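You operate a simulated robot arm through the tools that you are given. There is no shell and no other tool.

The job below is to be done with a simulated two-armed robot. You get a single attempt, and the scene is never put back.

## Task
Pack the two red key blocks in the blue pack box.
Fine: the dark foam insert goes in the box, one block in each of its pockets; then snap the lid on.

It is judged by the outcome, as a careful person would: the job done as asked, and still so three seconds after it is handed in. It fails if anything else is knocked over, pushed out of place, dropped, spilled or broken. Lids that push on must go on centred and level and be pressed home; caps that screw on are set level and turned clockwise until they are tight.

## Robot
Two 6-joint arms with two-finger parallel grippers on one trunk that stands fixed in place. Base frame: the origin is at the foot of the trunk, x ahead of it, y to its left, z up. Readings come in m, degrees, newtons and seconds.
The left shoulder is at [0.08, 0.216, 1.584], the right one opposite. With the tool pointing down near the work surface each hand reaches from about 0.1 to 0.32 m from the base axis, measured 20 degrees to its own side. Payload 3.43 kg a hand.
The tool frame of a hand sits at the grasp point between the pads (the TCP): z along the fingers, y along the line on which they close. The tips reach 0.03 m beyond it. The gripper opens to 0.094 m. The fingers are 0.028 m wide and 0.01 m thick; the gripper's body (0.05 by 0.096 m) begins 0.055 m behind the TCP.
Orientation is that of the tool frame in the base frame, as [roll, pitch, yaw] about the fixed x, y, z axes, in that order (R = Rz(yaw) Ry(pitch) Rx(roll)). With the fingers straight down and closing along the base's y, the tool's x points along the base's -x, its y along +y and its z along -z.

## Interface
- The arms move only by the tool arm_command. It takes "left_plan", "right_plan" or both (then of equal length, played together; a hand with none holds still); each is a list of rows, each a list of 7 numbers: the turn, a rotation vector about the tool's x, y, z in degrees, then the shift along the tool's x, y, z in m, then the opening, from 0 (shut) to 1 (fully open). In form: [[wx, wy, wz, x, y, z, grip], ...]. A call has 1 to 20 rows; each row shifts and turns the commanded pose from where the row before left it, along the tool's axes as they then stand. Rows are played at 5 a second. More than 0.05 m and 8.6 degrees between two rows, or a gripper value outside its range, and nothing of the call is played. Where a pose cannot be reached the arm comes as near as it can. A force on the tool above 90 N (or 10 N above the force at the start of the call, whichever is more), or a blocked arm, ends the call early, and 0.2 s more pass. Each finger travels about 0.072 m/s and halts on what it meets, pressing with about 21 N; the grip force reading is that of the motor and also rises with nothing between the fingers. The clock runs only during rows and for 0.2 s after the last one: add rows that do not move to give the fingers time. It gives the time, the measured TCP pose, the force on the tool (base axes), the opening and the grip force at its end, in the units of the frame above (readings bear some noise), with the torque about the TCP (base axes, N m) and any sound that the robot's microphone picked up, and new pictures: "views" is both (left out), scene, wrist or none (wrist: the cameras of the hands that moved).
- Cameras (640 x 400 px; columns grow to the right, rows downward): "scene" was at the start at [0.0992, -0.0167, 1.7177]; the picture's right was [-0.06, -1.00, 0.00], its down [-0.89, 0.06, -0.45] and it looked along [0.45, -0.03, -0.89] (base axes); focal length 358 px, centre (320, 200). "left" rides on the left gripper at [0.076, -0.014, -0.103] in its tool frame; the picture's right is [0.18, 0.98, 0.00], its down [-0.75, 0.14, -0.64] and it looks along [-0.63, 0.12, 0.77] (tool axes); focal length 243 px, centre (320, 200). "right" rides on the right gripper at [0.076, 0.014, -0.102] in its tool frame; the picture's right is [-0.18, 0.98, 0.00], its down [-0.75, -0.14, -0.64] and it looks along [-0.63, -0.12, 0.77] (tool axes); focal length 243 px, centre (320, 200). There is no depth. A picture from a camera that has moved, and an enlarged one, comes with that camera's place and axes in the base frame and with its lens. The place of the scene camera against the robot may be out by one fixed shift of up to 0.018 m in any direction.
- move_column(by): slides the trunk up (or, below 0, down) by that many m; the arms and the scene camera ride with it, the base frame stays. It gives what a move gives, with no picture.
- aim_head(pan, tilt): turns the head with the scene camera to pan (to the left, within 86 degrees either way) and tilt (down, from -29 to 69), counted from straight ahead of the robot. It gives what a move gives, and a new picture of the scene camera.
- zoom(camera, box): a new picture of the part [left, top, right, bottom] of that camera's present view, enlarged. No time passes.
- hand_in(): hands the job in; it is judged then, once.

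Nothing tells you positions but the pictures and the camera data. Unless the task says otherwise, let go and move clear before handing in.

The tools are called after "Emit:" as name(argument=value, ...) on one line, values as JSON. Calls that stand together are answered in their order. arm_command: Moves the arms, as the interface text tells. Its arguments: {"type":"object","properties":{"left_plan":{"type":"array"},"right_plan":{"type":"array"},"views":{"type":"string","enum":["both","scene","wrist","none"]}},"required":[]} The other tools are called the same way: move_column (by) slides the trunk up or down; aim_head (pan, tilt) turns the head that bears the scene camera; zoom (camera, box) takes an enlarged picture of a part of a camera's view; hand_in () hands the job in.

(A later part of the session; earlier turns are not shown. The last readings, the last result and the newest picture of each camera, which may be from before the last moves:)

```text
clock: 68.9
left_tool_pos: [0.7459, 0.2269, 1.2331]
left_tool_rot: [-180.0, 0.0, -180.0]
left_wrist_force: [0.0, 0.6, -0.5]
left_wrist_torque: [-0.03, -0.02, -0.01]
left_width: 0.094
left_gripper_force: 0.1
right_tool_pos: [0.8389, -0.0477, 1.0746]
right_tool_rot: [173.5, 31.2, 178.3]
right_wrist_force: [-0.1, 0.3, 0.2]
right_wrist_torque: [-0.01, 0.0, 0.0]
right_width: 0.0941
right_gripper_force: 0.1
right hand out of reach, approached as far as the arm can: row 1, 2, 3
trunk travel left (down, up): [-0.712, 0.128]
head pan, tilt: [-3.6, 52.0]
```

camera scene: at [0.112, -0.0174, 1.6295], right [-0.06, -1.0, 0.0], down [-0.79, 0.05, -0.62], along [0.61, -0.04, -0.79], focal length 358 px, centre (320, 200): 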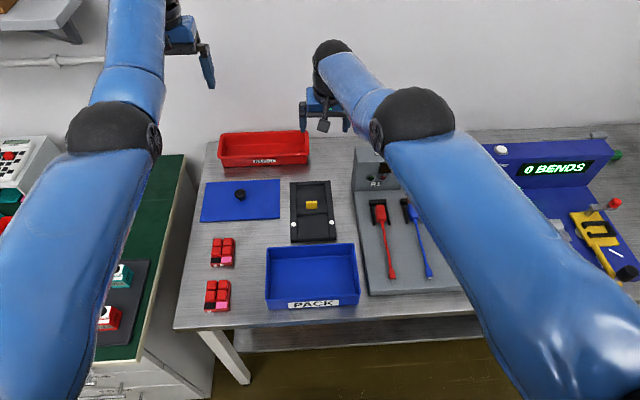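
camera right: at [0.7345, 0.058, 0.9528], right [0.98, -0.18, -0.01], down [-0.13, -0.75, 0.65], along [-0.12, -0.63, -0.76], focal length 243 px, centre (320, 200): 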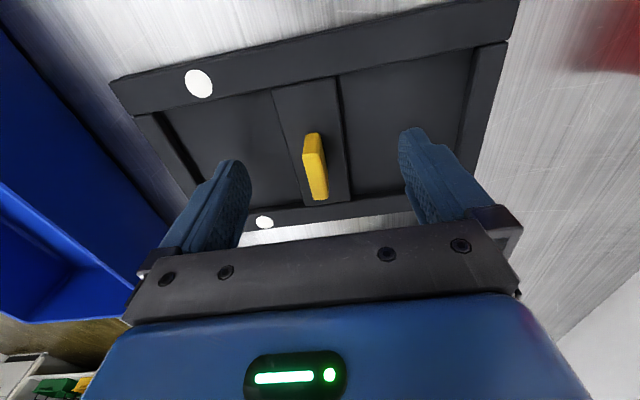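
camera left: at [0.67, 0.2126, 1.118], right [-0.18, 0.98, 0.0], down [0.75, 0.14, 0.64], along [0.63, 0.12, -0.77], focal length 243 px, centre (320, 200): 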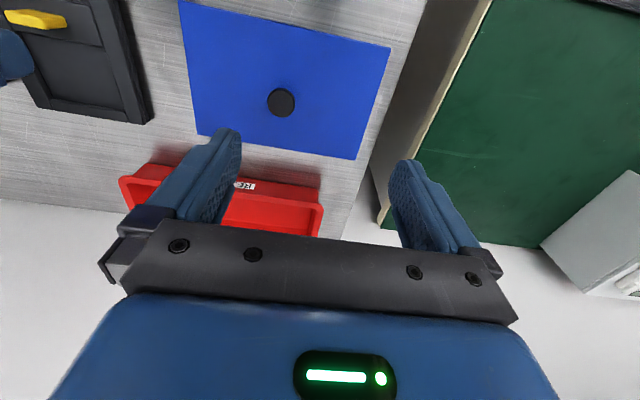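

Emit:
arm_command(right_plan=[[1.5, 7.85, 0, 0.03, -0.0058, -0.002, 1], [1.5, 7.85, 0, 0.03, -0.0058, -0.002, 1], [1.5, 7.85, 0, 0.03, -0.0058, -0.002, 1], [1.5, 7.85, 0, 0.03, -0.0058, -0.002, 1], [1.5, 7.85, 0, 0.03, -0.0058, -0.002, 1], [1.5, 7.85, 0, 0.03, -0.0058, -0.002, 1], [0, 0, 0, 0, 0, 0, 1]], views="none")

Emit:
arm_command(right_plan=[[0, 0, 0, 0.03, -0.006, 0.008, 1], [0, 0, 0, 0.03, -0.006, 0.008, 1], [0, 0, 0, 0.03, -0.006, 0.008, 1], [0, 0, 0, 0, 0, 0, 1]], views="none")

```text
clock: 70.5
left_tool_pos: [0.745, 0.2265, 1.2336]
left_tool_rot: [-179.9, 0.0, 179.9]
left_wrist_force: [-0.1, 0.1, 0.3]
left_wrist_torque: [0.0, -0.01, 0.01]
left_width: 0.094
left_gripper_force: 0.1
right_tool_pos: [0.6753, -0.0802, 1.0479]
right_tool_rot: [-176.7, -16.0, 179.6]
right_wrist_force: [0.2, 0.8, 0.1]
right_wrist_torque: [0.01, -0.04, -0.03]
right_width: 0.094
right_gripper_force: 0.1
right hand out of reach, approached as far as the arm can: row 3, 5
trunk travel left (down, up): [-0.712, 0.128]
head pan, tilt: [-3.6, 52.0]
```

```text
clock: 71.5
left_tool_pos: [0.7459, 0.227, 1.2331]
left_tool_rot: [-180.0, 0.0, -180.0]
left_wrist_force: [0.3, 0.4, 0.4]
left_wrist_torque: [0.02, 0.02, 0.01]
left_width: 0.0942
left_gripper_force: 0.0
right_tool_pos: [0.671, -0.0779, 1.0318]
right_tool_rot: [-176.6, -15.8, 179.5]
right_wrist_force: [-0.1, 0.7, -0.7]
right_wrist_torque: [0.04, 0.0, -0.03]
right_width: 0.094
right_gripper_force: 0.1
right hand out of reach, approached as far as the arm can: row 1, 2, 3
trunk travel left (down, up): [-0.712, 0.128]
head pan, tilt: [-3.6, 52.0]
```

I'll try the largest allowed inward steps from here, straight along the arm's radius, in open air.

Emit:
arm_command(right_plan=[[-1.5, -7.85, 0, -0.02, 0.004, 0, 1], [-1.5, -7.85, 0, -0.02, 0.004, 0, 1], [0, 0, 0, 0.048, -0.009, 0.009, 1], [0, 0, 0, 0.048, -0.009, 0.009, 1], [0, 0, 0, 0.048, -0.009, 0.009, 1], [0, 0, 0, 0, 0, 0, 1]], views="none")

```text
clock: 72.9
left_tool_pos: [0.744, 0.2261, 1.2338]
left_tool_rot: [-179.9, 0.0, 179.9]
left_wrist_force: [0.7, 0.1, 0.1]
left_wrist_torque: [0.0, 0.0, -0.03]
left_width: 0.0942
left_gripper_force: 0.0
right_tool_pos: [0.7086, -0.0633, 0.961]
right_tool_rot: [-179.8, -0.1, -179.9]
right_wrist_force: [0.5, -0.1, 0.1]
right_wrist_torque: [-0.03, 0.05, 0.01]
right_width: 0.0941
right_gripper_force: 0.1
right hand out of reach, approached as far as the arm can: row 1, 2, 3, 4, 5
trunk travel left (down, up): [-0.712, 0.128]
head pan, tilt: [-3.6, 52.0]
```

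It's still locked on its reach sphere, but on that sphere a higher trunk and a lower arm bring the hand inward. I'll raise the trunk, swing the arm down, and test again near the arm's starting posture.

Emit:
move_column(by=0.12)

Emit:
arm_command(right_plan=[[0, 0, 0, 0.01, 0, 0.04, 1], [0, 0, 0, 0.015, 0, 0.04, 1], [0, 0, 0, 0.02, 0, 0.04, 1], [0, 0, 0, 0.025, 0, 0.03, 1], [0, 0, 0, 0, 0, 0, 1]], views="none")

Emit:
arm_command(right_plan=[[0, 0, 0, 0.04, 0, 0, 1], [0, 0, 0, 0.04, 0, 0, 1], [0, 0, 0, 0, 0, 0, 1]], views="scene")

```text
clock: 74.4
left_tool_pos: [0.7452, 0.2265, 1.3536]
left_tool_rot: [180.0, 0.1, -180.0]
left_wrist_force: [-0.3, -0.6, 0.1]
left_wrist_torque: [0.03, -0.02, -0.01]
left_width: 0.094
left_gripper_force: 0.1
right_tool_pos: [0.7078, -0.0642, 1.0811]
right_tool_rot: [-179.8, 0.0, -179.9]
right_wrist_force: [1.0, 0.4, -0.1]
right_wrist_torque: [0.0, -0.01, 0.0]
right_width: 0.0939
right_gripper_force: 0.0
trunk travel left (down, up): [-0.832, 0.008]
head pan, tilt: [-3.6, 52.0]
```

```text
clock: 75.6
left_tool_pos: [0.7449, 0.2255, 1.353]
left_tool_rot: [180.0, 0.0, -180.0]
left_wrist_force: [0.1, 0.5, -1.2]
left_wrist_torque: [0.01, 0.01, 0.06]
left_width: 0.094
left_gripper_force: 0.0
right_tool_pos: [0.6343, -0.0642, 0.931]
right_tool_rot: [-179.8, -0.2, -179.9]
right_wrist_force: [-0.5, 0.3, -0.3]
right_wrist_torque: [-0.02, 0.0, -0.02]
right_width: 0.094
right_gripper_force: 0.1
right hand out of reach, approached as far as the arm can: row 2
trunk travel left (down, up): [-0.832, 0.008]
head pan, tilt: [-3.6, 52.0]
```

```text
clock: 76.4
left_tool_pos: [0.7455, 0.2259, 1.3536]
left_tool_rot: [-180.0, 0.0, 180.0]
left_wrist_force: [-0.2, -0.3, -1.0]
left_wrist_torque: [0.0, 0.01, 0.03]
left_width: 0.094
left_gripper_force: 0.0
right_tool_pos: [0.6047, -0.0503, 0.8943]
right_tool_rot: [-179.8, -0.3, -180.0]
right_wrist_force: [-0.3, 0.4, 0.6]
right_wrist_torque: [0.0, 0.02, 0.01]
right_width: 0.0941
right_gripper_force: 0.0
right hand out of reach, approached as far as the arm can: row 1, 2
trunk travel left (down, up): [-0.832, 0.008]
head pan, tilt: [-3.6, 52.0]
camera scene: at [0.1119, -0.0176, 1.7495], right [-0.06, -1.0, 0.0], down [-0.79, 0.05, -0.62], along [0.61, -0.04, -0.79], focal length 358 px, centre (320, 200)
```

scene: 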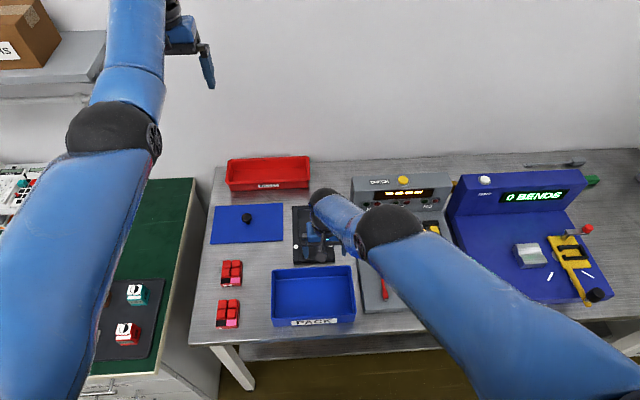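

The right arm can only slide on its full-stretch sphere, but it can still shift the insert a few centimetres inward by trading trunk height for arm drop. Then the left arm, which is still free, can take over. I'll send the right hand back above the insert.

Emit:
arm_command(right_plan=[[0, 0, 0, -0.026, 0, -0.042, 1], [0, 0, 0, -0.024, 0, -0.044, 1], [0, 0, 0, -0.02, 0.005, -0.045, 1], [0, 0, 0, -0.016, 0.005, -0.045, 1], [0, 0, 0, -0.012, 0.01, -0.045, 1], [0, 0, 0, -0.008, 0.01, -0.045, 1], [0, 0, 0, 0, 0, 0, 1]], views="none")

Emit:
move_column(by=-0.26)

Emit:
arm_command(right_plan=[[0, 0, 0, 0, 0, 0, 1]], views="both")

```text
refused: row 2 steps farther than a row can; nothing moved
```

```text
clock: 77.5
left_tool_pos: [0.7369, 0.2264, 1.2911]
left_tool_rot: [179.9, 0.4, -179.9]
left_wrist_force: [1.1, -0.1, -0.3]
left_wrist_torque: [-0.04, 0.03, 0.0]
left_width: 0.0942
left_gripper_force: 0.1
right_tool_pos: [0.6126, -0.0443, 0.8444]
right_tool_rot: [179.6, 1.2, -179.9]
right_wrist_force: [-4.5, -1.4, 21.0]
right_wrist_torque: [0.97, -0.08, 0.24]
right_width: 0.0934
right_gripper_force: 0.0
trunk travel left (down, up): [-0.766, 0.074]
head pan, tilt: [-3.6, 52.0]
stopped: the force on the tool passed its limit at 113 N (the readings are from after the stop); the commanded pose is now the measured one
```

```text
clock: 77.9
left_tool_pos: [0.7422, 0.226, 1.2882]
left_tool_rot: [180.0, 0.0, -179.9]
left_wrist_force: [0.4, -0.7, -0.9]
left_wrist_torque: [-0.04, 0.03, 0.02]
left_width: 0.0938
left_gripper_force: 0.1
right_tool_pos: [0.6192, -0.0431, 0.8448]
right_tool_rot: [179.4, 1.5, -180.0]
right_wrist_force: [5.5, 0.6, 29.2]
right_wrist_torque: [1.52, -0.63, -0.19]
right_width: 0.0938
right_gripper_force: 0.1
trunk travel left (down, up): [-0.766, 0.074]
head pan, tilt: [-3.6, 52.0]
camera scene: at [0.1074, -0.0171, 1.6835], right [-0.06, -1.0, 0.0], down [-0.78, 0.05, -0.62], along [0.62, -0.04, -0.79], focal length 358 px, centre (320, 200)
camera right: at [0.5403, -0.029, 0.9453], right [0.18, 0.98, 0.01], down [0.74, -0.15, 0.66], along [0.65, -0.11, -0.75], focal length 243 px, centre (320, 200)
```

scene: 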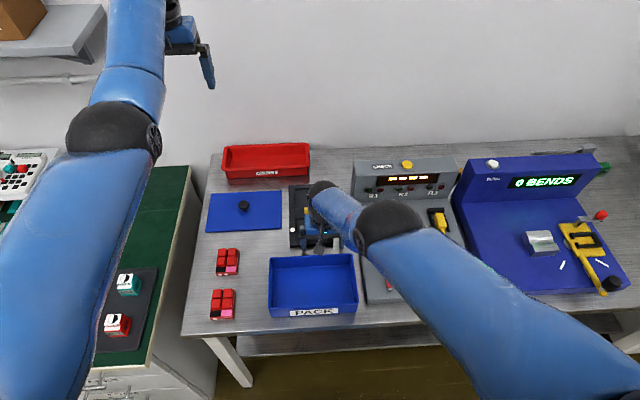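
right: 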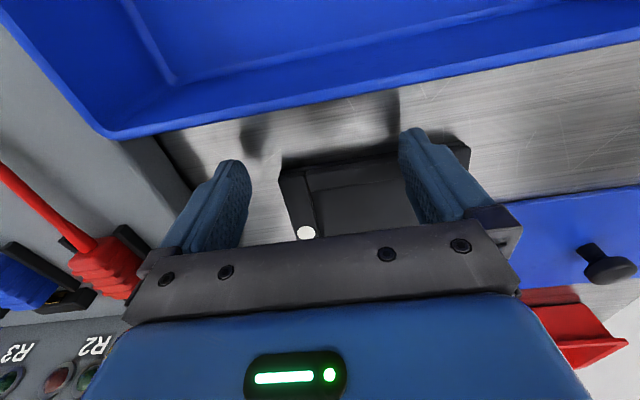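

That trunk move pressed the fingertips onto the insert's edge: my arm rows had been refused, so the hand hadn't risen first. I'll lift straight off at once and check nothing has moved; from here I'll wait for each result before the next move.

Emit:
arm_command(right_plan=[[0, 0, 0, 0, 0, -0.01, 1], [0, 0, 0, 0, 0, -0.03, 1], [0, 0, 0, 0, 0, -0.04, 1], [0, 0, 0, 0, 0, 0, 1]], views="both")

```text
clock: 78.9
left_tool_pos: [0.7434, 0.2265, 1.2875]
left_tool_rot: [-179.9, 0.0, -179.9]
left_wrist_force: [-0.4, -0.1, 0.2]
left_wrist_torque: [-0.01, -0.01, -0.01]
left_width: 0.0941
left_gripper_force: 0.0
right_tool_pos: [0.6504, -0.0353, 0.898]
right_tool_rot: [179.8, 0.6, -179.9]
right_wrist_force: [0.1, -0.1, -0.2]
right_wrist_torque: [0.04, 0.02, -0.02]
right_width: 0.0939
right_gripper_force: 0.0
right hand out of reach, approached as far as the arm can: row 1, 2, 3
trunk travel left (down, up): [-0.766, 0.074]
head pan, tilt: [-3.6, 52.0]
camera scene: at [0.1111, -0.0171, 1.6831], right [-0.06, -1.0, 0.0], down [-0.79, 0.05, -0.62], along [0.61, -0.04, -0.79], focal length 358 px, centre (320, 200)
camera right: at [0.5728, -0.0198, 0.9998], right [0.18, 0.98, 0.01], down [0.75, -0.14, 0.65], along [0.64, -0.11, -0.76], focal length 243 px, centre (320, 200)
```

scene: 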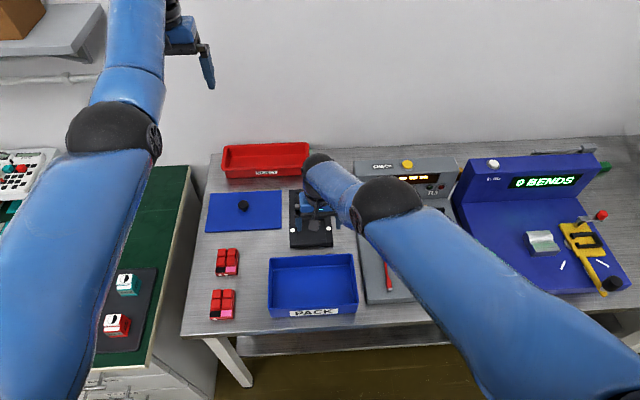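
right: 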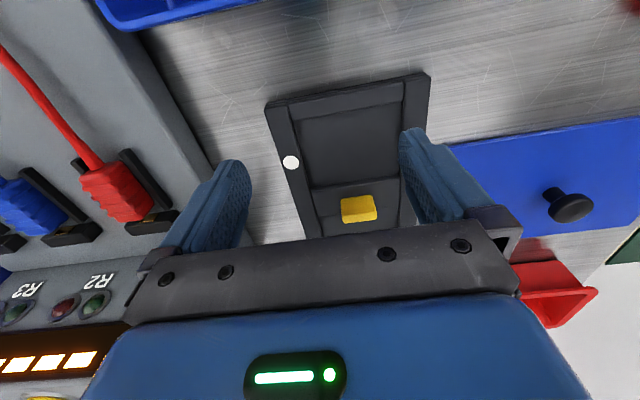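

The insert seems undisturbed. I'll raise the trunk a little and try once more to bring the elbow back over centre: push out to full stretch, then swing up with an outward tilt, then pull in.

Emit:
move_column(by=0.06)

```text
clock: 79.9
left_tool_pos: [0.746, 0.2265, 1.3468]
left_tool_rot: [180.0, -0.1, 179.9]
left_wrist_force: [0.4, 0.6, -0.2]
left_wrist_torque: [0.01, 0.04, -0.02]
left_width: 0.0943
left_gripper_force: 0.1
right_tool_pos: [0.6517, -0.0352, 0.9578]
right_tool_rot: [179.8, 0.6, -179.9]
right_wrist_force: [0.7, -0.4, -0.4]
right_wrist_torque: [-0.01, 0.01, 0.02]
right_width: 0.094
right_gripper_force: 0.0
trunk travel left (down, up): [-0.826, 0.014]
head pan, tilt: [-3.6, 52.0]
```

Emit:
arm_command(right_plan=[[0, 0, 0, -0.0251, 0.008, 0.0144, 1], [0, 0, 0, -0.0251, 0.008, 0.0144, 1], [0, 0, 0, -0.0183, 0.0058, -0.0351, 1], [0, 0, 0, -0.0183, 0.0058, -0.0351, 1]], views="none")

```text
clock: 80.9
left_tool_pos: [0.7454, 0.2267, 1.3463]
left_tool_rot: [180.0, -0.1, -179.9]
left_wrist_force: [-0.6, 0.1, 0.7]
left_wrist_torque: [0.01, 0.01, 0.0]
left_width: 0.0943
left_gripper_force: 0.2
right_tool_pos: [0.6845, -0.0235, 1.0284]
right_tool_rot: [179.8, 0.6, -179.9]
right_wrist_force: [-0.6, -0.3, -0.2]
right_wrist_torque: [-0.01, -0.01, 0.0]
right_width: 0.0939
right_gripper_force: 0.1
right hand out of reach, approached as far as the arm can: row 1, 2, 4
trunk travel left (down, up): [-0.826, 0.014]
head pan, tilt: [-3.6, 52.0]
```

Emit:
arm_command(right_plan=[[0, 0, 0, 0.02, -0.0063, -0.02, 1], [0, 0, 0, 0.02, -0.0063, -0.02, 1], [0, 0, 0, 0.02, -0.0063, -0.01, 1]], views="none")

```text
clock: 81.7
left_tool_pos: [0.7451, 0.228, 1.3454]
left_tool_rot: [-180.0, 0.0, -179.9]
left_wrist_force: [-0.2, -0.7, 0.7]
left_wrist_torque: [0.02, 0.01, -0.02]
left_width: 0.094
left_gripper_force: 0.0
right_tool_pos: [0.6915, -0.0217, 1.0512]
right_tool_rot: [179.7, 0.6, -179.9]
right_wrist_force: [-0.8, -0.6, 0.1]
right_wrist_torque: [0.0, -0.01, -0.03]
right_width: 0.094
right_gripper_force: 0.1
right hand out of reach, approached as far as the arm can: row 1, 2, 3
trunk travel left (down, up): [-0.826, 0.014]
head pan, tilt: [-3.6, 52.0]
```

I'll stop trying to unlock it. Next the right hand goes back above the insert in its present state, rising along its sphere before the trunk comes down.

Emit:
arm_command(right_plan=[[0, 0, 0, -0.012, 0.001, -0.04, 1], [0, 0, 0, -0.01, 0, -0.042, 1], [0, 0, 0, -0.008, 0, -0.042, 1], [0, 0, 0, -0.006, 0, -0.042, 1], [0, 0, 0, -0.004, 0, -0.042, 1], [0, 0, 0, 0, 0, 0, 1]], views="none")

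```text
clock: 83.1
left_tool_pos: [0.7459, 0.2262, 1.3476]
left_tool_rot: [-180.0, -0.1, -179.9]
left_wrist_force: [-0.3, 0.8, 0.2]
left_wrist_torque: [0.0, 0.0, 0.0]
left_width: 0.0938
left_gripper_force: 0.0
right_tool_pos: [0.7345, -0.0201, 1.2602]
right_tool_rot: [179.8, 0.6, -179.9]
right_wrist_force: [-0.1, 0.1, -0.1]
right_wrist_torque: [0.01, -0.01, 0.01]
right_width: 0.0938
right_gripper_force: 0.1
right hand out of reach, approached as far as the arm can: row 2
trunk travel left (down, up): [-0.826, 0.014]
head pan, tilt: [-3.6, 52.0]
```

Emit:
move_column(by=-0.3)

```text
clock: 86.1
left_tool_pos: [0.7457, 0.2271, 1.0465]
left_tool_rot: [180.0, -0.1, 179.9]
left_wrist_force: [0.3, 0.0, 0.1]
left_wrist_torque: [0.0, 0.02, -0.01]
left_width: 0.0939
left_gripper_force: 0.1
right_tool_pos: [0.7351, -0.0199, 0.9584]
right_tool_rot: [179.8, 0.6, -179.8]
right_wrist_force: [-0.9, -0.1, 0.7]
right_wrist_torque: [0.01, 0.03, -0.01]
right_width: 0.094
right_gripper_force: 0.0
trunk travel left (down, up): [-0.526, 0.314]
head pan, tilt: [-3.6, 52.0]
```

Emit:
arm_command(right_plan=[[0, 0.6, 0, 0, 0, 0, 1], [0, 0, 0, 0, 0, 0, 1]], views="both")

Emit:
zoom(camera="right", box=[200, 0, 440, 150])

Emit:
zoom(camera="scene", box=[230, 100, 390, 200])

```text
clock: 86.7
left_tool_pos: [0.7458, 0.2264, 1.047]
left_tool_rot: [-180.0, -0.2, 180.0]
left_wrist_force: [-0.4, 0.2, 0.1]
left_wrist_torque: [0.01, -0.01, 0.01]
left_width: 0.0939
left_gripper_force: 0.1
right_tool_pos: [0.7336, -0.0214, 0.9576]
right_tool_rot: [179.8, 0.0, -179.9]
right_wrist_force: [-1.2, -0.3, 0.1]
right_wrist_torque: [-0.03, 0.02, -0.01]
right_width: 0.0941
right_gripper_force: 0.0
trunk travel left (down, up): [-0.526, 0.314]
head pan, tilt: [-3.6, 52.0]
camera scene: at [0.1118, -0.0174, 1.4431], right [-0.06, -1.0, 0.0], down [-0.79, 0.05, -0.62], along [0.61, -0.04, -0.79], focal length 358 px, centre (320, 200)
camera right: at [0.6588, -0.005, 1.0611], right [0.18, 0.98, 0.0], down [0.76, -0.14, 0.64], along [0.63, -0.11, -0.77], focal length 243 px, centre (320, 200)
```

scene: 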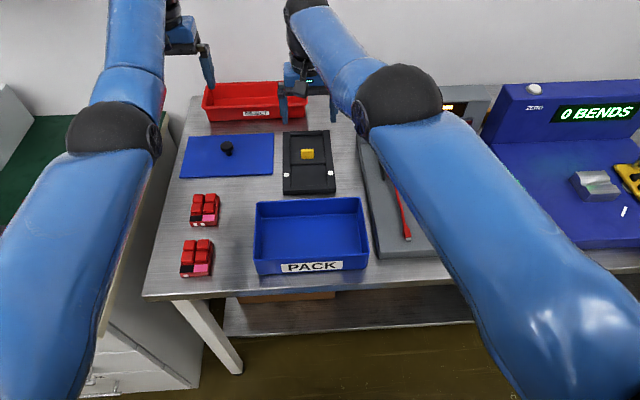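
right: 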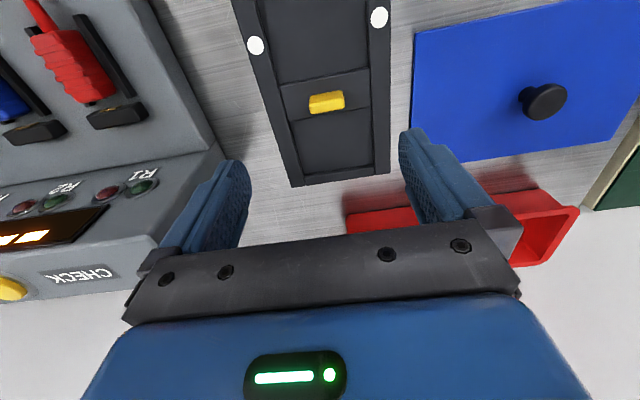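

```text
2.67 times, centred on (320, 75) of right
camera zoom: at [0.6588, -0.005, 1.0611], right [0.18, 0.98, 0.0], down [0.76, -0.14, 0.64], along [0.63, -0.11, -0.77], focal length 647 px, centre (320, 533)
```

zoom: 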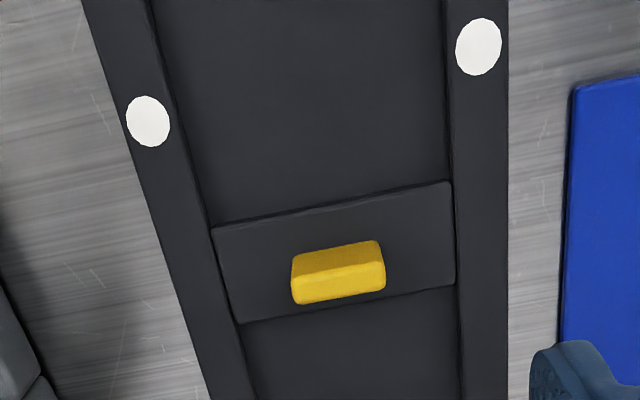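

```text
4.00 times, centred on (310, 150) of scene
camera zoom: at [0.1118, -0.0174, 1.4431], right [-0.06, -1.0, 0.0], down [-0.79, 0.05, -0.62], along [0.61, -0.04, -0.79], focal length 1433 px, centre (360, 400)
```

zoom: 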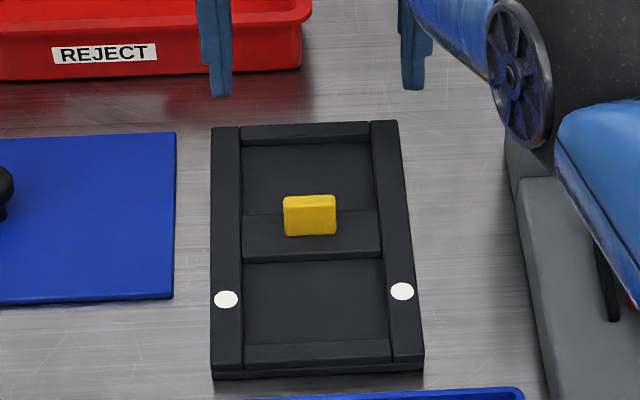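

The insert is flat and square but was nudged outward by that press: its centre is now about (0.733, −0.012). That's at the edge of the right arm's reach, just attainable with the arm level. I'll set the hand up for that and come down with the trunk.

Emit:
arm_command(right_plan=[[0, 0, 0, 0, 0.005, -0.014, 1], [0, 0, 0, 0, 0.0045, -0.014, 1], [0, 0, 0, 0, 0, 0, 1]], views="none")

```text
clock: 87.5
left_tool_pos: [0.7451, 0.2263, 1.0462]
left_tool_rot: [180.0, -0.2, 179.9]
left_wrist_force: [0.4, -0.2, 0.1]
left_wrist_torque: [-0.01, 0.01, -0.02]
left_width: 0.0941
left_gripper_force: 0.0
right_tool_pos: [0.7322, -0.0119, 0.9872]
right_tool_rot: [179.8, -0.1, -179.9]
right_wrist_force: [-0.1, 0.0, 0.4]
right_wrist_torque: [-0.03, -0.02, 0.03]
right_width: 0.0939
right_gripper_force: 0.0
trunk travel left (down, up): [-0.526, 0.314]
head pan, tilt: [-3.6, 52.0]
```

Emit:
move_column(by=-0.1)

```text
clock: 88.8
left_tool_pos: [0.7441, 0.2259, 0.9474]
left_tool_rot: [180.0, 0.0, -179.9]
left_wrist_force: [0.0, -0.4, -0.7]
left_wrist_torque: [-0.01, -0.01, 0.01]
left_width: 0.0941
left_gripper_force: 0.1
right_tool_pos: [0.7327, -0.0111, 0.8864]
right_tool_rot: [179.8, -0.1, -179.9]
right_wrist_force: [-0.2, -1.0, -0.2]
right_wrist_torque: [-0.04, 0.03, 0.01]
right_width: 0.0939
right_gripper_force: 0.1
trunk travel left (down, up): [-0.426, 0.414]
head pan, tilt: [-3.6, 52.0]
```

Emit:
move_column(by=-0.035)

Emit:
arm_command(right_plan=[[0, 0, 0, 0, 0, 0, 1]], views="both")

```text
clock: 89.6
left_tool_pos: [0.7438, 0.2252, 0.9106]
left_tool_rot: [180.0, 0.0, 180.0]
left_wrist_force: [-0.4, 0.6, 0.0]
left_wrist_torque: [0.03, -0.05, -0.01]
left_width: 0.0938
left_gripper_force: 0.0
right_tool_pos: [0.7323, -0.0118, 0.853]
right_tool_rot: [179.8, -0.1, -179.9]
right_wrist_force: [-0.9, -0.5, 0.2]
right_wrist_torque: [0.02, 0.01, -0.05]
right_width: 0.0939
right_gripper_force: 0.1
trunk travel left (down, up): [-0.391, 0.449]
head pan, tilt: [-3.6, 52.0]
```

```text
clock: 90.0
left_tool_pos: [0.7455, 0.2265, 0.9116]
left_tool_rot: [-180.0, 0.0, -179.9]
left_wrist_force: [-0.1, 0.1, 0.8]
left_wrist_torque: [-0.01, -0.02, 0.03]
left_width: 0.094
left_gripper_force: 0.0
right_tool_pos: [0.7331, -0.0108, 0.8518]
right_tool_rot: [179.7, -0.1, -179.9]
right_wrist_force: [0.1, 0.6, -0.1]
right_wrist_torque: [0.0, 0.01, 0.01]
right_width: 0.0941
right_gripper_force: 0.0
trunk travel left (down, up): [-0.391, 0.449]
head pan, tilt: [-3.6, 52.0]
camera scene: at [0.1122, -0.0174, 1.3081], right [-0.06, -1.0, 0.0], down [-0.79, 0.05, -0.62], along [0.61, -0.04, -0.79], focal length 358 px, centre (320, 200)
camera right: at [0.6569, 0.0038, 0.9545], right [0.18, 0.98, 0.0], down [0.76, -0.14, 0.64], along [0.63, -0.11, -0.77], focal length 243 px, centre (320, 200)
```

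scene: 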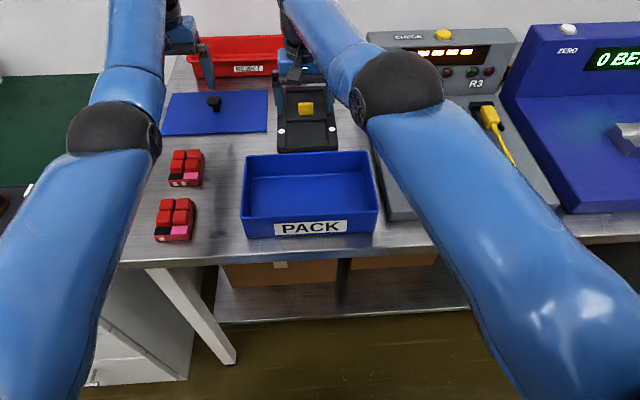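
right: 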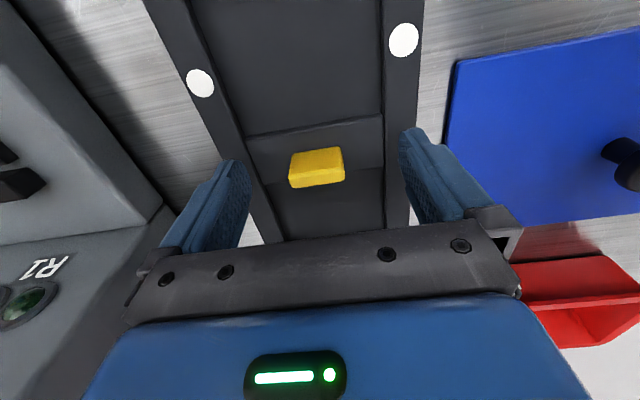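

The tab is between the fingers. I'll ease down 4 mm and close on its ends.

Emit:
arm_command(right_plan=[[0, 0, 0, 0, 0, 0.003, 1], [0, 0, 0, 0, 0, 0.002, 0.7], [0, 0, 0, 0, 0, 0, 0.4], [0, 0, 0, 0, 0, 0, 0.1], [0, 0, 0, 0, 0, 0, 0.1], [0, 0, 0, 0, 0, 0, 0.1], [0, 0, 0, 0, 0, 0, 0.1]], views="wrist")

```text
clock: 91.6
left_tool_pos: [0.7451, 0.2281, 0.9123]
left_tool_rot: [-179.9, -0.1, -179.9]
left_wrist_force: [-0.5, -0.2, 0.2]
left_wrist_torque: [0.0, 0.01, 0.02]
left_width: 0.094
left_gripper_force: 0.0
right_tool_pos: [0.7327, -0.0113, 0.8464]
right_tool_rot: [179.8, -0.1, -179.9]
right_wrist_force: [0.0, 0.3, -0.1]
right_wrist_torque: [0.0, -0.01, 0.0]
right_width: 0.0312
right_gripper_force: 21.4
trunk travel left (down, up): [-0.391, 0.449]
head pan, tilt: [-3.6, 52.0]
camera right: at [0.6565, 0.0039, 0.9496], right [0.18, 0.98, 0.0], down [0.76, -0.14, 0.64], along [0.63, -0.11, -0.77], focal length 243 px, centre (320, 200)
```

right: 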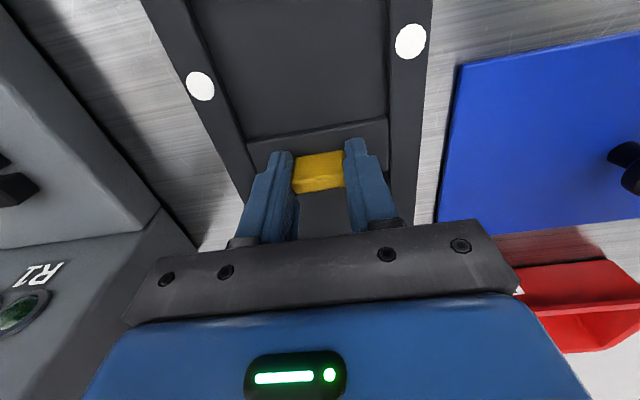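

Gripped at 0.031 m with 21 N. I'll lift with the trunk in two small moves.

Emit:
move_column(by=0.02)

Emit:
arm_command(right_plan=[[0, 0, 0, 0, 0, 0, 0.1]], views="both")

```text
clock: 92.3
left_tool_pos: [0.7447, 0.2263, 0.9323]
left_tool_rot: [180.0, -0.2, -180.0]
left_wrist_force: [0.6, -1.5, -0.6]
left_wrist_torque: [0.02, 0.01, 0.0]
left_width: 0.0939
left_gripper_force: 0.0
right_tool_pos: [0.7324, -0.0113, 0.8672]
right_tool_rot: [179.8, -0.1, -179.9]
right_wrist_force: [1.1, 0.1, -0.2]
right_wrist_torque: [-0.02, 0.01, -0.03]
right_width: 0.0314
right_gripper_force: 21.2
trunk travel left (down, up): [-0.411, 0.429]
head pan, tilt: [-3.6, 52.0]
```

```text
clock: 92.7
left_tool_pos: [0.7442, 0.2261, 0.9322]
left_tool_rot: [180.0, 0.1, -179.9]
left_wrist_force: [0.8, -0.2, 0.5]
left_wrist_torque: [0.0, 0.01, -0.01]
left_width: 0.0942
left_gripper_force: 0.1
right_tool_pos: [0.7325, -0.0116, 0.8673]
right_tool_rot: [179.8, 0.0, -180.0]
right_wrist_force: [0.7, 0.8, -0.8]
right_wrist_torque: [0.0, 0.0, 0.0]
right_width: 0.0313
right_gripper_force: 21.2
trunk travel left (down, up): [-0.411, 0.429]
head pan, tilt: [-3.6, 52.0]
camera scene: at [0.1115, -0.0175, 1.3281], right [-0.06, -1.0, 0.0], down [-0.79, 0.05, -0.62], along [0.61, -0.04, -0.79], focal length 358 px, centre (320, 200)
camera right: at [0.6562, 0.0038, 0.9697], right [0.18, 0.98, 0.0], down [0.76, -0.14, 0.64], along [0.63, -0.11, -0.77], focal length 243 px, centre (320, 200)
```

scene: 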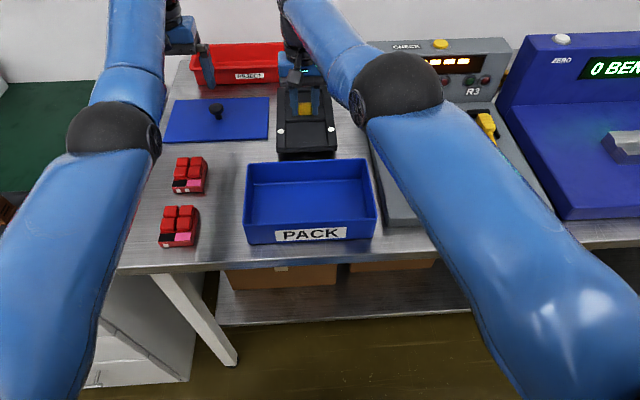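
right: 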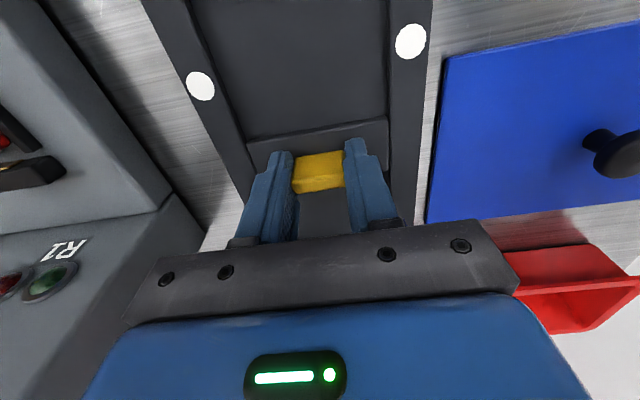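

It holds well this way: same picture and same width. I'll bring it inward in cycles: trunk up 6 cm, then arm gently down and in, staying a few centimetres above the table.

Emit:
move_column(by=0.06)

Emit:
arm_command(right_plan=[[0, 0, 0, 0.0003, 0.0005, 0.003, 0.1], [0, 0, 0, 0.0003, 0.0005, 0.006, 0.1], [0, 0, 0, 0.0005, 0.0005, 0.009, 0.1], [0, 0, 0, 0.0006, 0.0005, 0.009, 0.1], [0, 0, 0, 0.0007, 0.0005, 0.009, 0.1], [0, 0, 0, 0.0008, 0.0005, 0.009, 0.1], [0, 0, 0, 0.0006, 0.0005, 0.006, 0.1], [0, 0, 0, 0.0004, 0.0005, 0.003, 0.1]], views="wrist")

```text
clock: 93.7
left_tool_pos: [0.7449, 0.2271, 0.9923]
left_tool_rot: [180.0, 0.0, 180.0]
left_wrist_force: [-0.4, 0.9, -0.1]
left_wrist_torque: [0.01, 0.0, 0.01]
left_width: 0.0941
left_gripper_force: 0.0
right_tool_pos: [0.7328, -0.0112, 0.9265]
right_tool_rot: [179.8, -0.1, -179.9]
right_wrist_force: [-0.2, -0.3, -0.7]
right_wrist_torque: [-0.02, -0.02, 0.0]
right_width: 0.0309
right_gripper_force: 21.2
trunk travel left (down, up): [-0.471, 0.369]
head pan, tilt: [-3.6, 52.0]
```

```text
clock: 95.5
left_tool_pos: [0.7453, 0.2262, 0.9913]
left_tool_rot: [180.0, -0.1, -179.9]
left_wrist_force: [-0.1, 0.1, -0.6]
left_wrist_torque: [0.01, -0.02, 0.0]
left_width: 0.0938
left_gripper_force: 0.1
right_tool_pos: [0.7273, -0.0068, 0.8727]
right_tool_rot: [179.8, -0.1, -179.9]
right_wrist_force: [0.4, 0.6, 0.3]
right_wrist_torque: [0.01, -0.01, -0.01]
right_width: 0.0311
right_gripper_force: 21.1
trunk travel left (down, up): [-0.471, 0.369]
head pan, tilt: [-3.6, 52.0]
camera right: at [0.6527, 0.0079, 0.9752], right [0.18, 0.98, 0.0], down [0.76, -0.14, 0.64], along [0.63, -0.11, -0.77], focal length 243 px, centre (320, 200)
```

right: 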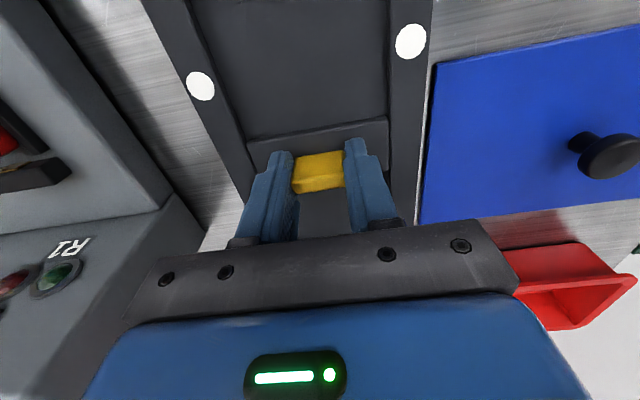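

Emit:
arm_command(right_plan=[[0, 0, 0, 0.003, 0, 0, 0.1], [0, 0, 0, 0.004, 0, 0, 0.1], [0, 0, 0, 0.004, 0, 0, 0.1], [0, 0, 0, 0.003, 0, 0, 0.1]], views="none")

```text
clock: 96.5
left_tool_pos: [0.7453, 0.2257, 0.9915]
left_tool_rot: [179.9, -0.1, -180.0]
left_wrist_force: [-0.1, 0.8, 0.7]
left_wrist_torque: [-0.02, 0.0, -0.01]
left_width: 0.094
left_gripper_force: 0.1
right_tool_pos: [0.7253, -0.0065, 0.873]
right_tool_rot: [179.8, -0.3, -179.9]
right_wrist_force: [-0.1, -0.2, -0.6]
right_wrist_torque: [-0.01, 0.03, 0.01]
right_width: 0.0311
right_gripper_force: 20.4
right hand out of reach, approached as far as the arm can: row 2, 3, 4
trunk travel left (down, up): [-0.471, 0.369]
head pan, tilt: [-3.6, 52.0]
```

Emit:
move_column(by=0.06)

Emit:
arm_command(right_plan=[[0, 0, 0, 0.0004, 0.0003, 0.003, 0.1], [0, 0, 0, 0.0008, 0.0003, 0.006, 0.1], [0, 0, 0, 0.0013, 0.0003, 0.01, 0.1], [0, 0, 0, 0.0015, 0.0003, 0.01, 0.1], [0, 0, 0, 0.0017, 0.0003, 0.01, 0.1], [0, 0, 0, 0.0018, 0.0003, 0.01, 0.1], [0, 0, 0, 0.0012, 0.0002, 0.006, 0.1], [0, 0, 0, 0.0006, 0.0002, 0.003, 0.1]], views="none")

```text
clock: 97.5
left_tool_pos: [0.744, 0.2253, 1.0509]
left_tool_rot: [180.0, -0.2, -179.8]
left_wrist_force: [-1.0, -0.4, 0.0]
left_wrist_torque: [0.01, 0.0, 0.0]
left_width: 0.094
left_gripper_force: 0.0
right_tool_pos: [0.7255, -0.0085, 0.9321]
right_tool_rot: [179.8, -0.2, -179.8]
right_wrist_force: [-0.4, 0.2, 0.1]
right_wrist_torque: [0.01, 0.03, 0.01]
right_width: 0.0315
right_gripper_force: 20.6
trunk travel left (down, up): [-0.531, 0.309]
head pan, tilt: [-3.6, 52.0]
```

```text
clock: 99.3
left_tool_pos: [0.7447, 0.2266, 1.0515]
left_tool_rot: [180.0, -0.1, -180.0]
left_wrist_force: [0.0, 0.9, -0.1]
left_wrist_torque: [0.0, 0.0, -0.01]
left_width: 0.0939
left_gripper_force: 0.1
right_tool_pos: [0.7164, -0.0053, 0.8743]
right_tool_rot: [179.8, -0.3, -179.9]
right_wrist_force: [-0.4, 0.2, -0.4]
right_wrist_torque: [0.0, 0.02, -0.03]
right_width: 0.0311
right_gripper_force: 20.9
trunk travel left (down, up): [-0.531, 0.309]
head pan, tilt: [-3.6, 52.0]
```

Emit:
move_column(by=0.06)

Emit:
arm_command(right_plan=[[0, 0, 0, 0.0007, 0.0002, 0.003, 0.1], [0, 0, 0, 0.0014, 0.0002, 0.006, 0.1], [0, 0, 0, 0.0023, 0.0002, 0.01, 0.1], [0, 0, 0, 0.0025, 0.0002, 0.01, 0.1], [0, 0, 0, 0.0027, 0.0002, 0.01, 0.1], [0, 0, 0, 0.0028, 0.0002, 0.01, 0.1], [0, 0, 0, 0.0018, 0.0002, 0.006, 0.1], [0, 0, 0, 0.001, 0.0002, 0.003, 0.1]], views="none")

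```text
clock: 100.3
left_tool_pos: [0.7449, 0.2262, 1.1122]
left_tool_rot: [179.9, 0.0, -179.9]
left_wrist_force: [0.3, 0.8, -0.9]
left_wrist_torque: [0.01, 0.0, 0.01]
left_width: 0.0938
left_gripper_force: 0.1
right_tool_pos: [0.7174, -0.004, 0.9331]
right_tool_rot: [179.8, -0.2, -179.8]
right_wrist_force: [1.0, -0.1, -0.2]
right_wrist_torque: [0.01, 0.01, -0.03]
right_width: 0.0314
right_gripper_force: 20.5
trunk travel left (down, up): [-0.591, 0.249]
head pan, tilt: [-3.6, 52.0]
```

```text
clock: 102.1
left_tool_pos: [0.7455, 0.2274, 1.1125]
left_tool_rot: [180.0, 0.0, 180.0]
left_wrist_force: [0.3, 0.3, -0.5]
left_wrist_torque: [0.01, -0.03, 0.02]
left_width: 0.094
left_gripper_force: 0.1
right_tool_pos: [0.7025, -0.0029, 0.8756]
right_tool_rot: [179.9, -0.3, -179.9]
right_wrist_force: [0.5, 0.3, -0.3]
right_wrist_torque: [0.03, 0.01, -0.02]
right_width: 0.0313
right_gripper_force: 21.0
trunk travel left (down, up): [-0.591, 0.249]
head pan, tilt: [-3.6, 52.0]
```

Emit:
move_column(by=0.032)

Emit:
arm_command(right_plan=[[0, 0, 0, 0.001, 0.0003, 0.003, 0.1], [0, 0, 0, 0.0021, 0.0003, 0.006, 0.1], [0, 0, 0, 0.0031, 0.0003, 0.009, 0.1], [0, 0, 0, 0.0032, 0.0003, 0.009, 0.1], [0, 0, 0, 0.0033, 0.0003, 0.009, 0.1], [0, 0, 0, 0.0034, 0.0003, 0.009, 0.1], [0, 0, 0, 0.0023, 0.0003, 0.006, 0.1], [0, 0, 0, 0.0012, 0.0003, 0.003, 0.1]], views="both")

```text
clock: 102.8
left_tool_pos: [0.7457, 0.2268, 1.1434]
left_tool_rot: [179.9, 0.0, -179.9]
left_wrist_force: [-0.4, -0.8, 0.2]
left_wrist_torque: [-0.03, 0.0, -0.01]
left_width: 0.0943
left_gripper_force: 0.0
right_tool_pos: [0.7017, -0.0023, 0.9084]
right_tool_rot: [179.9, -0.3, -179.9]
right_wrist_force: [0.8, -0.6, 0.0]
right_wrist_torque: [0.03, 0.02, 0.01]
right_width: 0.0314
right_gripper_force: 21.0
trunk travel left (down, up): [-0.623, 0.217]
head pan, tilt: [-3.6, 52.0]
```

```text
clock: 104.6
left_tool_pos: [0.7446, 0.2257, 1.1442]
left_tool_rot: [180.0, -0.1, -180.0]
left_wrist_force: [-0.4, -0.2, -0.6]
left_wrist_torque: [-0.01, 0.0, -0.03]
left_width: 0.0943
left_gripper_force: 0.1
right_tool_pos: [0.6826, 0.0003, 0.8537]
right_tool_rot: [179.9, -0.5, -179.9]
right_wrist_force: [0.0, -0.3, 0.2]
right_wrist_torque: [0.03, 0.02, -0.01]
right_width: 0.031
right_gripper_force: 20.2
trunk travel left (down, up): [-0.623, 0.217]
head pan, tilt: [-3.6, 52.0]
camera scene: at [0.112, -0.0174, 1.5401], right [-0.06, -1.0, 0.0], down [-0.79, 0.05, -0.62], along [0.61, -0.04, -0.79], focal length 358 px, centre (320, 200)
camera right: at [0.6075, 0.0153, 0.9571], right [0.18, 0.98, 0.0], down [0.76, -0.14, 0.64], along [0.63, -0.12, -0.77], focal length 243 px, centre (320, 200)
```

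scene: 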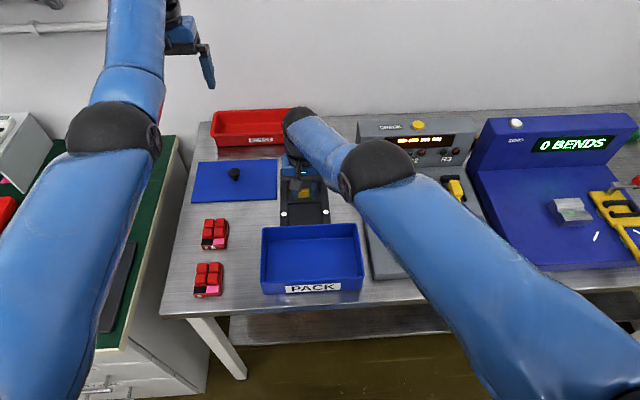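
right: 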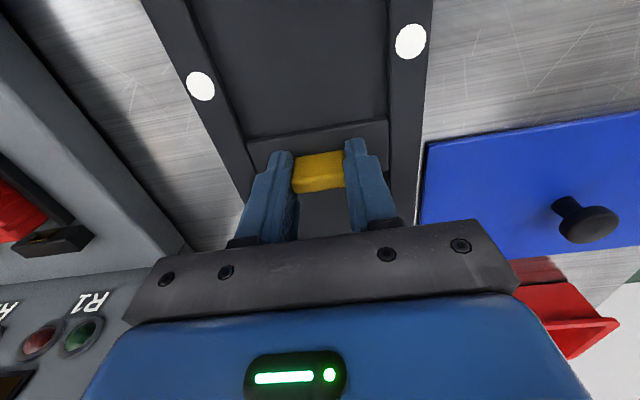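

The insert hovers about 7 mm over the table at (0.683, 0.000), clear of box and lid. I'll set it down and let go.

Emit:
arm_command(right_plan=[[0, 0, 0, 0.001, 0, 0.003, 0.1], [0, 0, 0, 0.001, 0, 0.003, 0.1], [0, 0, 0, 0.0005, 0, 0.002, 0.1], [0, 0, 0, 0, 0, 0, 0.1]], views="none")

```text
clock: 105.6
left_tool_pos: [0.7463, 0.2274, 1.1435]
left_tool_rot: [180.0, -0.1, 180.0]
left_wrist_force: [-0.1, 0.1, 0.9]
left_wrist_torque: [0.01, 0.02, -0.03]
left_width: 0.094
left_gripper_force: 0.1
right_tool_pos: [0.6809, -0.0, 0.8466]
right_tool_rot: [179.9, -0.2, -179.9]
right_wrist_force: [-0.1, -1.4, 2.0]
right_wrist_torque: [-0.14, -0.26, 0.0]
right_width: 0.0311
right_gripper_force: 20.6
trunk travel left (down, up): [-0.623, 0.217]
head pan, tilt: [-3.6, 52.0]
```

Emit:
arm_command(right_plan=[[0, 0, 0, 0, 0, 0, 0.5], [0, 0, 0, 0, 0, 0, 1], [0, 0, 0, 0, 0, 0, 1], [0, 0, 0, 0, 0, 0, 1], [0, 0, 0, 0, 0, -0.01, 1], [0, 0, 0, -0.005, 0, -0.02, 1], [0, 0, 0, -0.01, 0, -0.03, 1]], views="both")

```text
clock: 107.2
left_tool_pos: [0.7448, 0.226, 1.1434]
left_tool_rot: [179.9, -0.1, -179.9]
left_wrist_force: [0.5, 0.7, -0.2]
left_wrist_torque: [-0.01, 0.0, -0.02]
left_width: 0.0941
left_gripper_force: 0.1
right_tool_pos: [0.6992, 0.0018, 0.9057]
right_tool_rot: [179.9, -0.3, -180.0]
right_wrist_force: [-0.8, -0.2, 0.7]
right_wrist_torque: [-0.02, -0.01, -0.01]
right_width: 0.0939
right_gripper_force: 0.0
right hand out of reach, approached as far as the arm can: row 5
trunk travel left (down, up): [-0.623, 0.217]
head pan, tilt: [-3.6, 52.0]
camera scene: at [0.1116, -0.0174, 1.5401], right [-0.06, -1.0, 0.0], down [-0.79, 0.05, -0.62], along [0.61, -0.04, -0.79], focal length 358 px, centre (320, 200)
camera right: at [0.624, 0.0168, 1.009], right [0.18, 0.98, 0.0], down [0.76, -0.14, 0.64], along [0.63, -0.12, -0.77], focal length 243 px, centre (320, 200)
```

scene: 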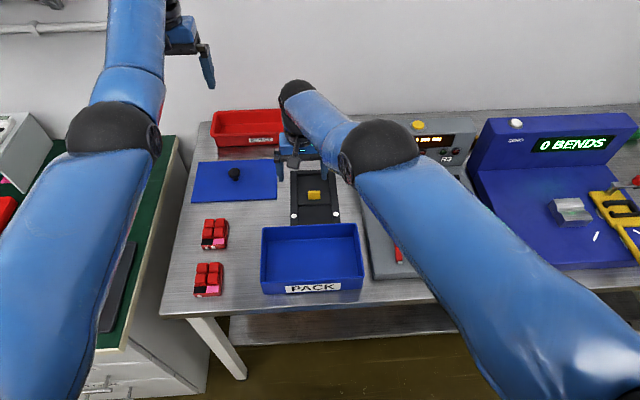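
right: 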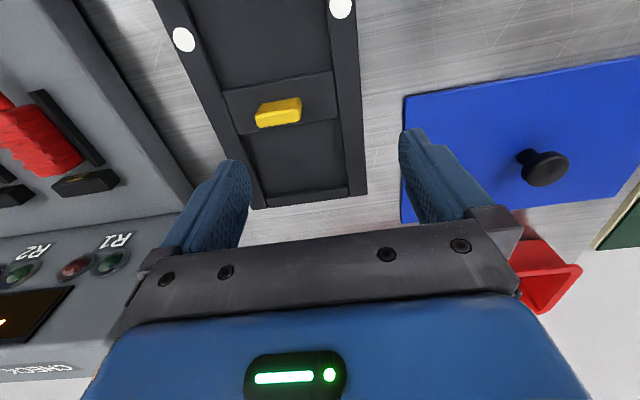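

The insert came to rest at about (0.683, −0.025), turned by roughly 1°; it shifted as the fingers opened, but it's flat and clear. I'll park the right arm up and off to the right so the left arm has room.

Emit:
arm_command(right_plan=[[0, 0, 0, -0.01, -0.01, -0.045, 1], [0, 0, 0, -0.008, -0.01, -0.045, 1], [0, 0, 0, -0.005, -0.01, -0.045, 1], [0, 0, 0, -0.002, -0.01, -0.045, 1], [0, 0, 0, 0, -0.015, -0.045, 1], [0, 0, 0, 0.002, -0.02, -0.045, 1], [0, 0, 0, 0.004, -0.045, -0.01, 1], [0, 0, 0, 0, -0.048, 0, 1], [0, 0, 0, 0, -0.048, 0, 1], [0, 0, 0, 0, -0.048, 0, 1], [0, 0, 0, 0.002, -0.048, 0, 1], [0, 0, 0, 0.006, -0.048, 0, 1], [0, 0, 0, 0.01, -0.048, 0, 1], [0, 0, 0, 0, 0, 0, 1]], views="both")

```text
clock: 110.2
left_tool_pos: [0.7454, 0.2262, 1.1445]
left_tool_rot: [180.0, -0.2, -179.9]
left_wrist_force: [-0.8, -0.2, -0.1]
left_wrist_torque: [-0.01, 0.02, -0.03]
left_width: 0.094
left_gripper_force: 0.1
right_tool_pos: [0.7298, -0.3996, 1.1856]
right_tool_rot: [179.9, -0.2, -179.9]
right_wrist_force: [0.3, 0.0, -0.3]
right_wrist_torque: [0.02, -0.04, 0.03]
right_width: 0.0939
right_gripper_force: 0.0
right hand out of reach, approached as far as the arm can: row 1, 2, 4, 6, 7, 8
trunk travel left (down, up): [-0.623, 0.217]
head pan, tilt: [-3.6, 52.0]
camera scene: at [0.1116, -0.0168, 1.5401], right [-0.06, -1.0, 0.0], down [-0.79, 0.05, -0.62], along [0.61, -0.04, -0.79], focal length 358 px, centre (320, 200)
camera right: at [0.6549, -0.3849, 1.2877], right [0.18, 0.98, 0.0], down [0.76, -0.14, 0.64], along [0.63, -0.12, -0.77], focal length 243 px, centre (320, 200)
```

scene: 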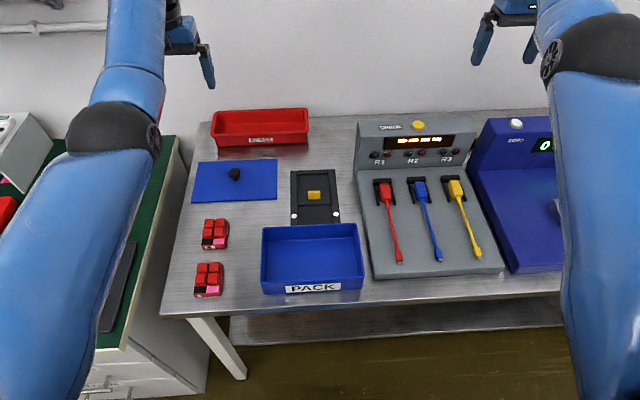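
right: 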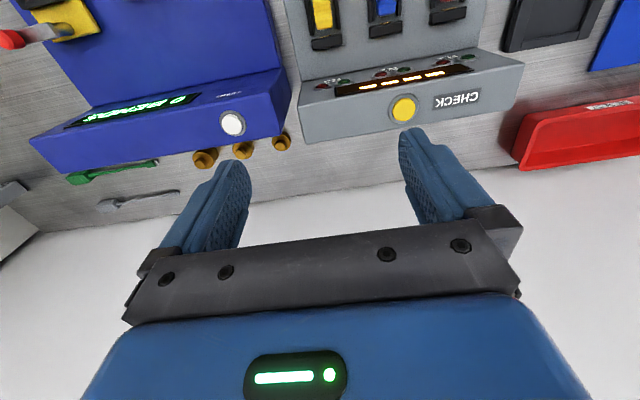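

The table is clear of the right arm. Next I'll bring the left arm, keeping its elbow bent throughout, over the box for a close look with its wrist camera. First I raise the trunk.

Emit:
move_column(by=0.155)

```text
clock: 112.0
left_tool_pos: [0.7448, 0.2248, 1.298]
left_tool_rot: [-180.0, -0.2, 180.0]
left_wrist_force: [-0.5, 0.5, 0.1]
left_wrist_torque: [0.03, 0.0, 0.0]
left_width: 0.0938
left_gripper_force: 0.0
right_tool_pos: [0.7307, -0.4008, 1.3389]
right_tool_rot: [179.8, -0.2, -180.0]
right_wrist_force: [1.1, -0.2, -0.3]
right_wrist_torque: [-0.03, 0.03, 0.01]
right_width: 0.0941
right_gripper_force: 0.0
trunk travel left (down, up): [-0.778, 0.062]
head pan, tilt: [-3.6, 52.0]
```

Emit:
arm_command(left_plan=[[0, 0, 0, 0.0035, 0, 0.037, 1], [0, 0, 0, 0.0035, 0, 0.037, 1], [0, 0, 0, 0.0035, 0, 0.036, 1], [0, 0, 0, 0.0187, -0.019, 0.025, 1], [0, 0, 0, 0.0187, -0.019, 0.025, 1], [0, 0, 0, 0.0187, -0.019, 0.025, 1], [0, 0, 0, 0.0187, -0.019, 0.025, 1], [0, 0, 0, 0, 0, 0, 1]], views="none")

```text
clock: 113.8
left_tool_pos: [0.6587, 0.1502, 1.0899]
left_tool_rot: [-179.9, -0.1, -179.9]
left_wrist_force: [0.2, 0.3, 0.3]
left_wrist_torque: [-0.03, -0.03, 0.01]
left_width: 0.0937
left_gripper_force: 0.0
right_tool_pos: [0.7308, -0.4002, 1.3394]
right_tool_rot: [179.8, -0.3, -180.0]
right_wrist_force: [-0.6, 0.8, 0.8]
right_wrist_torque: [-0.01, 0.01, -0.01]
right_width: 0.094
right_gripper_force: 0.1
trunk travel left (down, up): [-0.778, 0.062]
head pan, tilt: [-3.6, 52.0]
```

The left arm moves freely and to the millimetre. I'll continue over the box.

Emit:
arm_command(left_plan=[[0, 0, 0, 0.0275, -0.0225, 0.02, 1], [0, 0, 0, 0.0275, -0.0225, 0.02, 1], [0, 0, 0, 0.0275, -0.0225, 0.02, 1], [0, 0, 0, 0.0275, -0.0225, 0.02, 1], [0, 0, 0, 0.0325, -0.015, 0.01, 1], [0, 0, 0, 0.0325, -0.015, 0.01, 1], [0, 0, 0, 0.0325, -0.015, 0.01, 1], [0, 0, 0, 0.0325, -0.015, 0.01, 1], [0, 0, 0, 0, 0, 0, 1]], views="both")

```text
clock: 115.8
left_tool_pos: [0.4197, -0.0002, 0.9712]
left_tool_rot: [-180.0, 0.0, -179.9]
left_wrist_force: [-0.4, 0.0, -0.2]
left_wrist_torque: [0.03, -0.01, 0.01]
left_width: 0.0937
left_gripper_force: 0.0
right_tool_pos: [0.7318, -0.4001, 1.3392]
right_tool_rot: [179.9, -0.3, -179.9]
right_wrist_force: [0.6, -0.3, 0.5]
right_wrist_torque: [0.04, -0.01, 0.0]
right_width: 0.0943
right_gripper_force: 0.1
trunk travel left (down, up): [-0.778, 0.062]
head pan, tilt: [-3.6, 52.0]
camera scene: at [0.1118, -0.0176, 1.6951], right [-0.06, -1.0, 0.0], down [-0.79, 0.05, -0.62], along [0.61, -0.04, -0.79], focal length 358 px, centre (320, 200)
camera left: at [0.3434, -0.0139, 1.0722], right [-0.19, 0.98, 0.0], down [0.75, 0.14, 0.64], along [0.63, 0.12, -0.77], focal length 243 px, centre (320, 200)
```

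scene: 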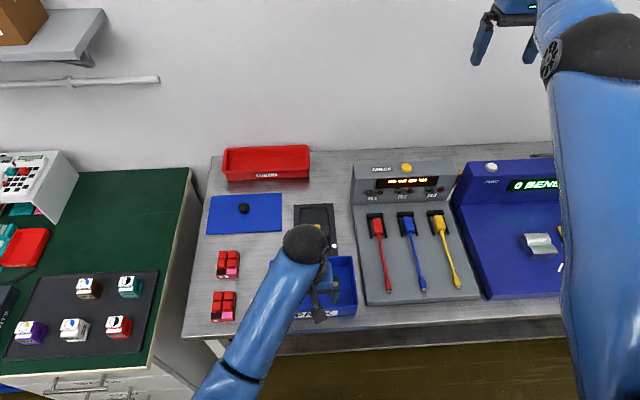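
left: 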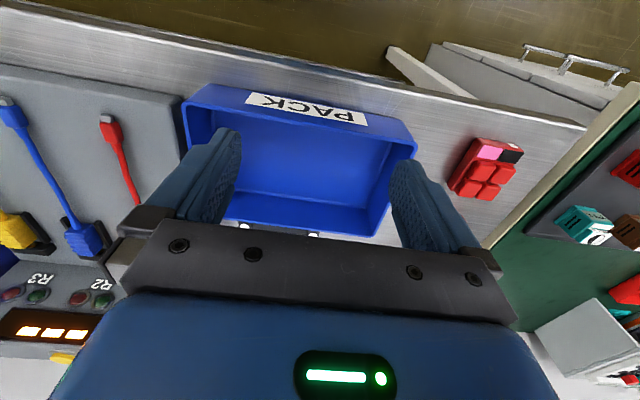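

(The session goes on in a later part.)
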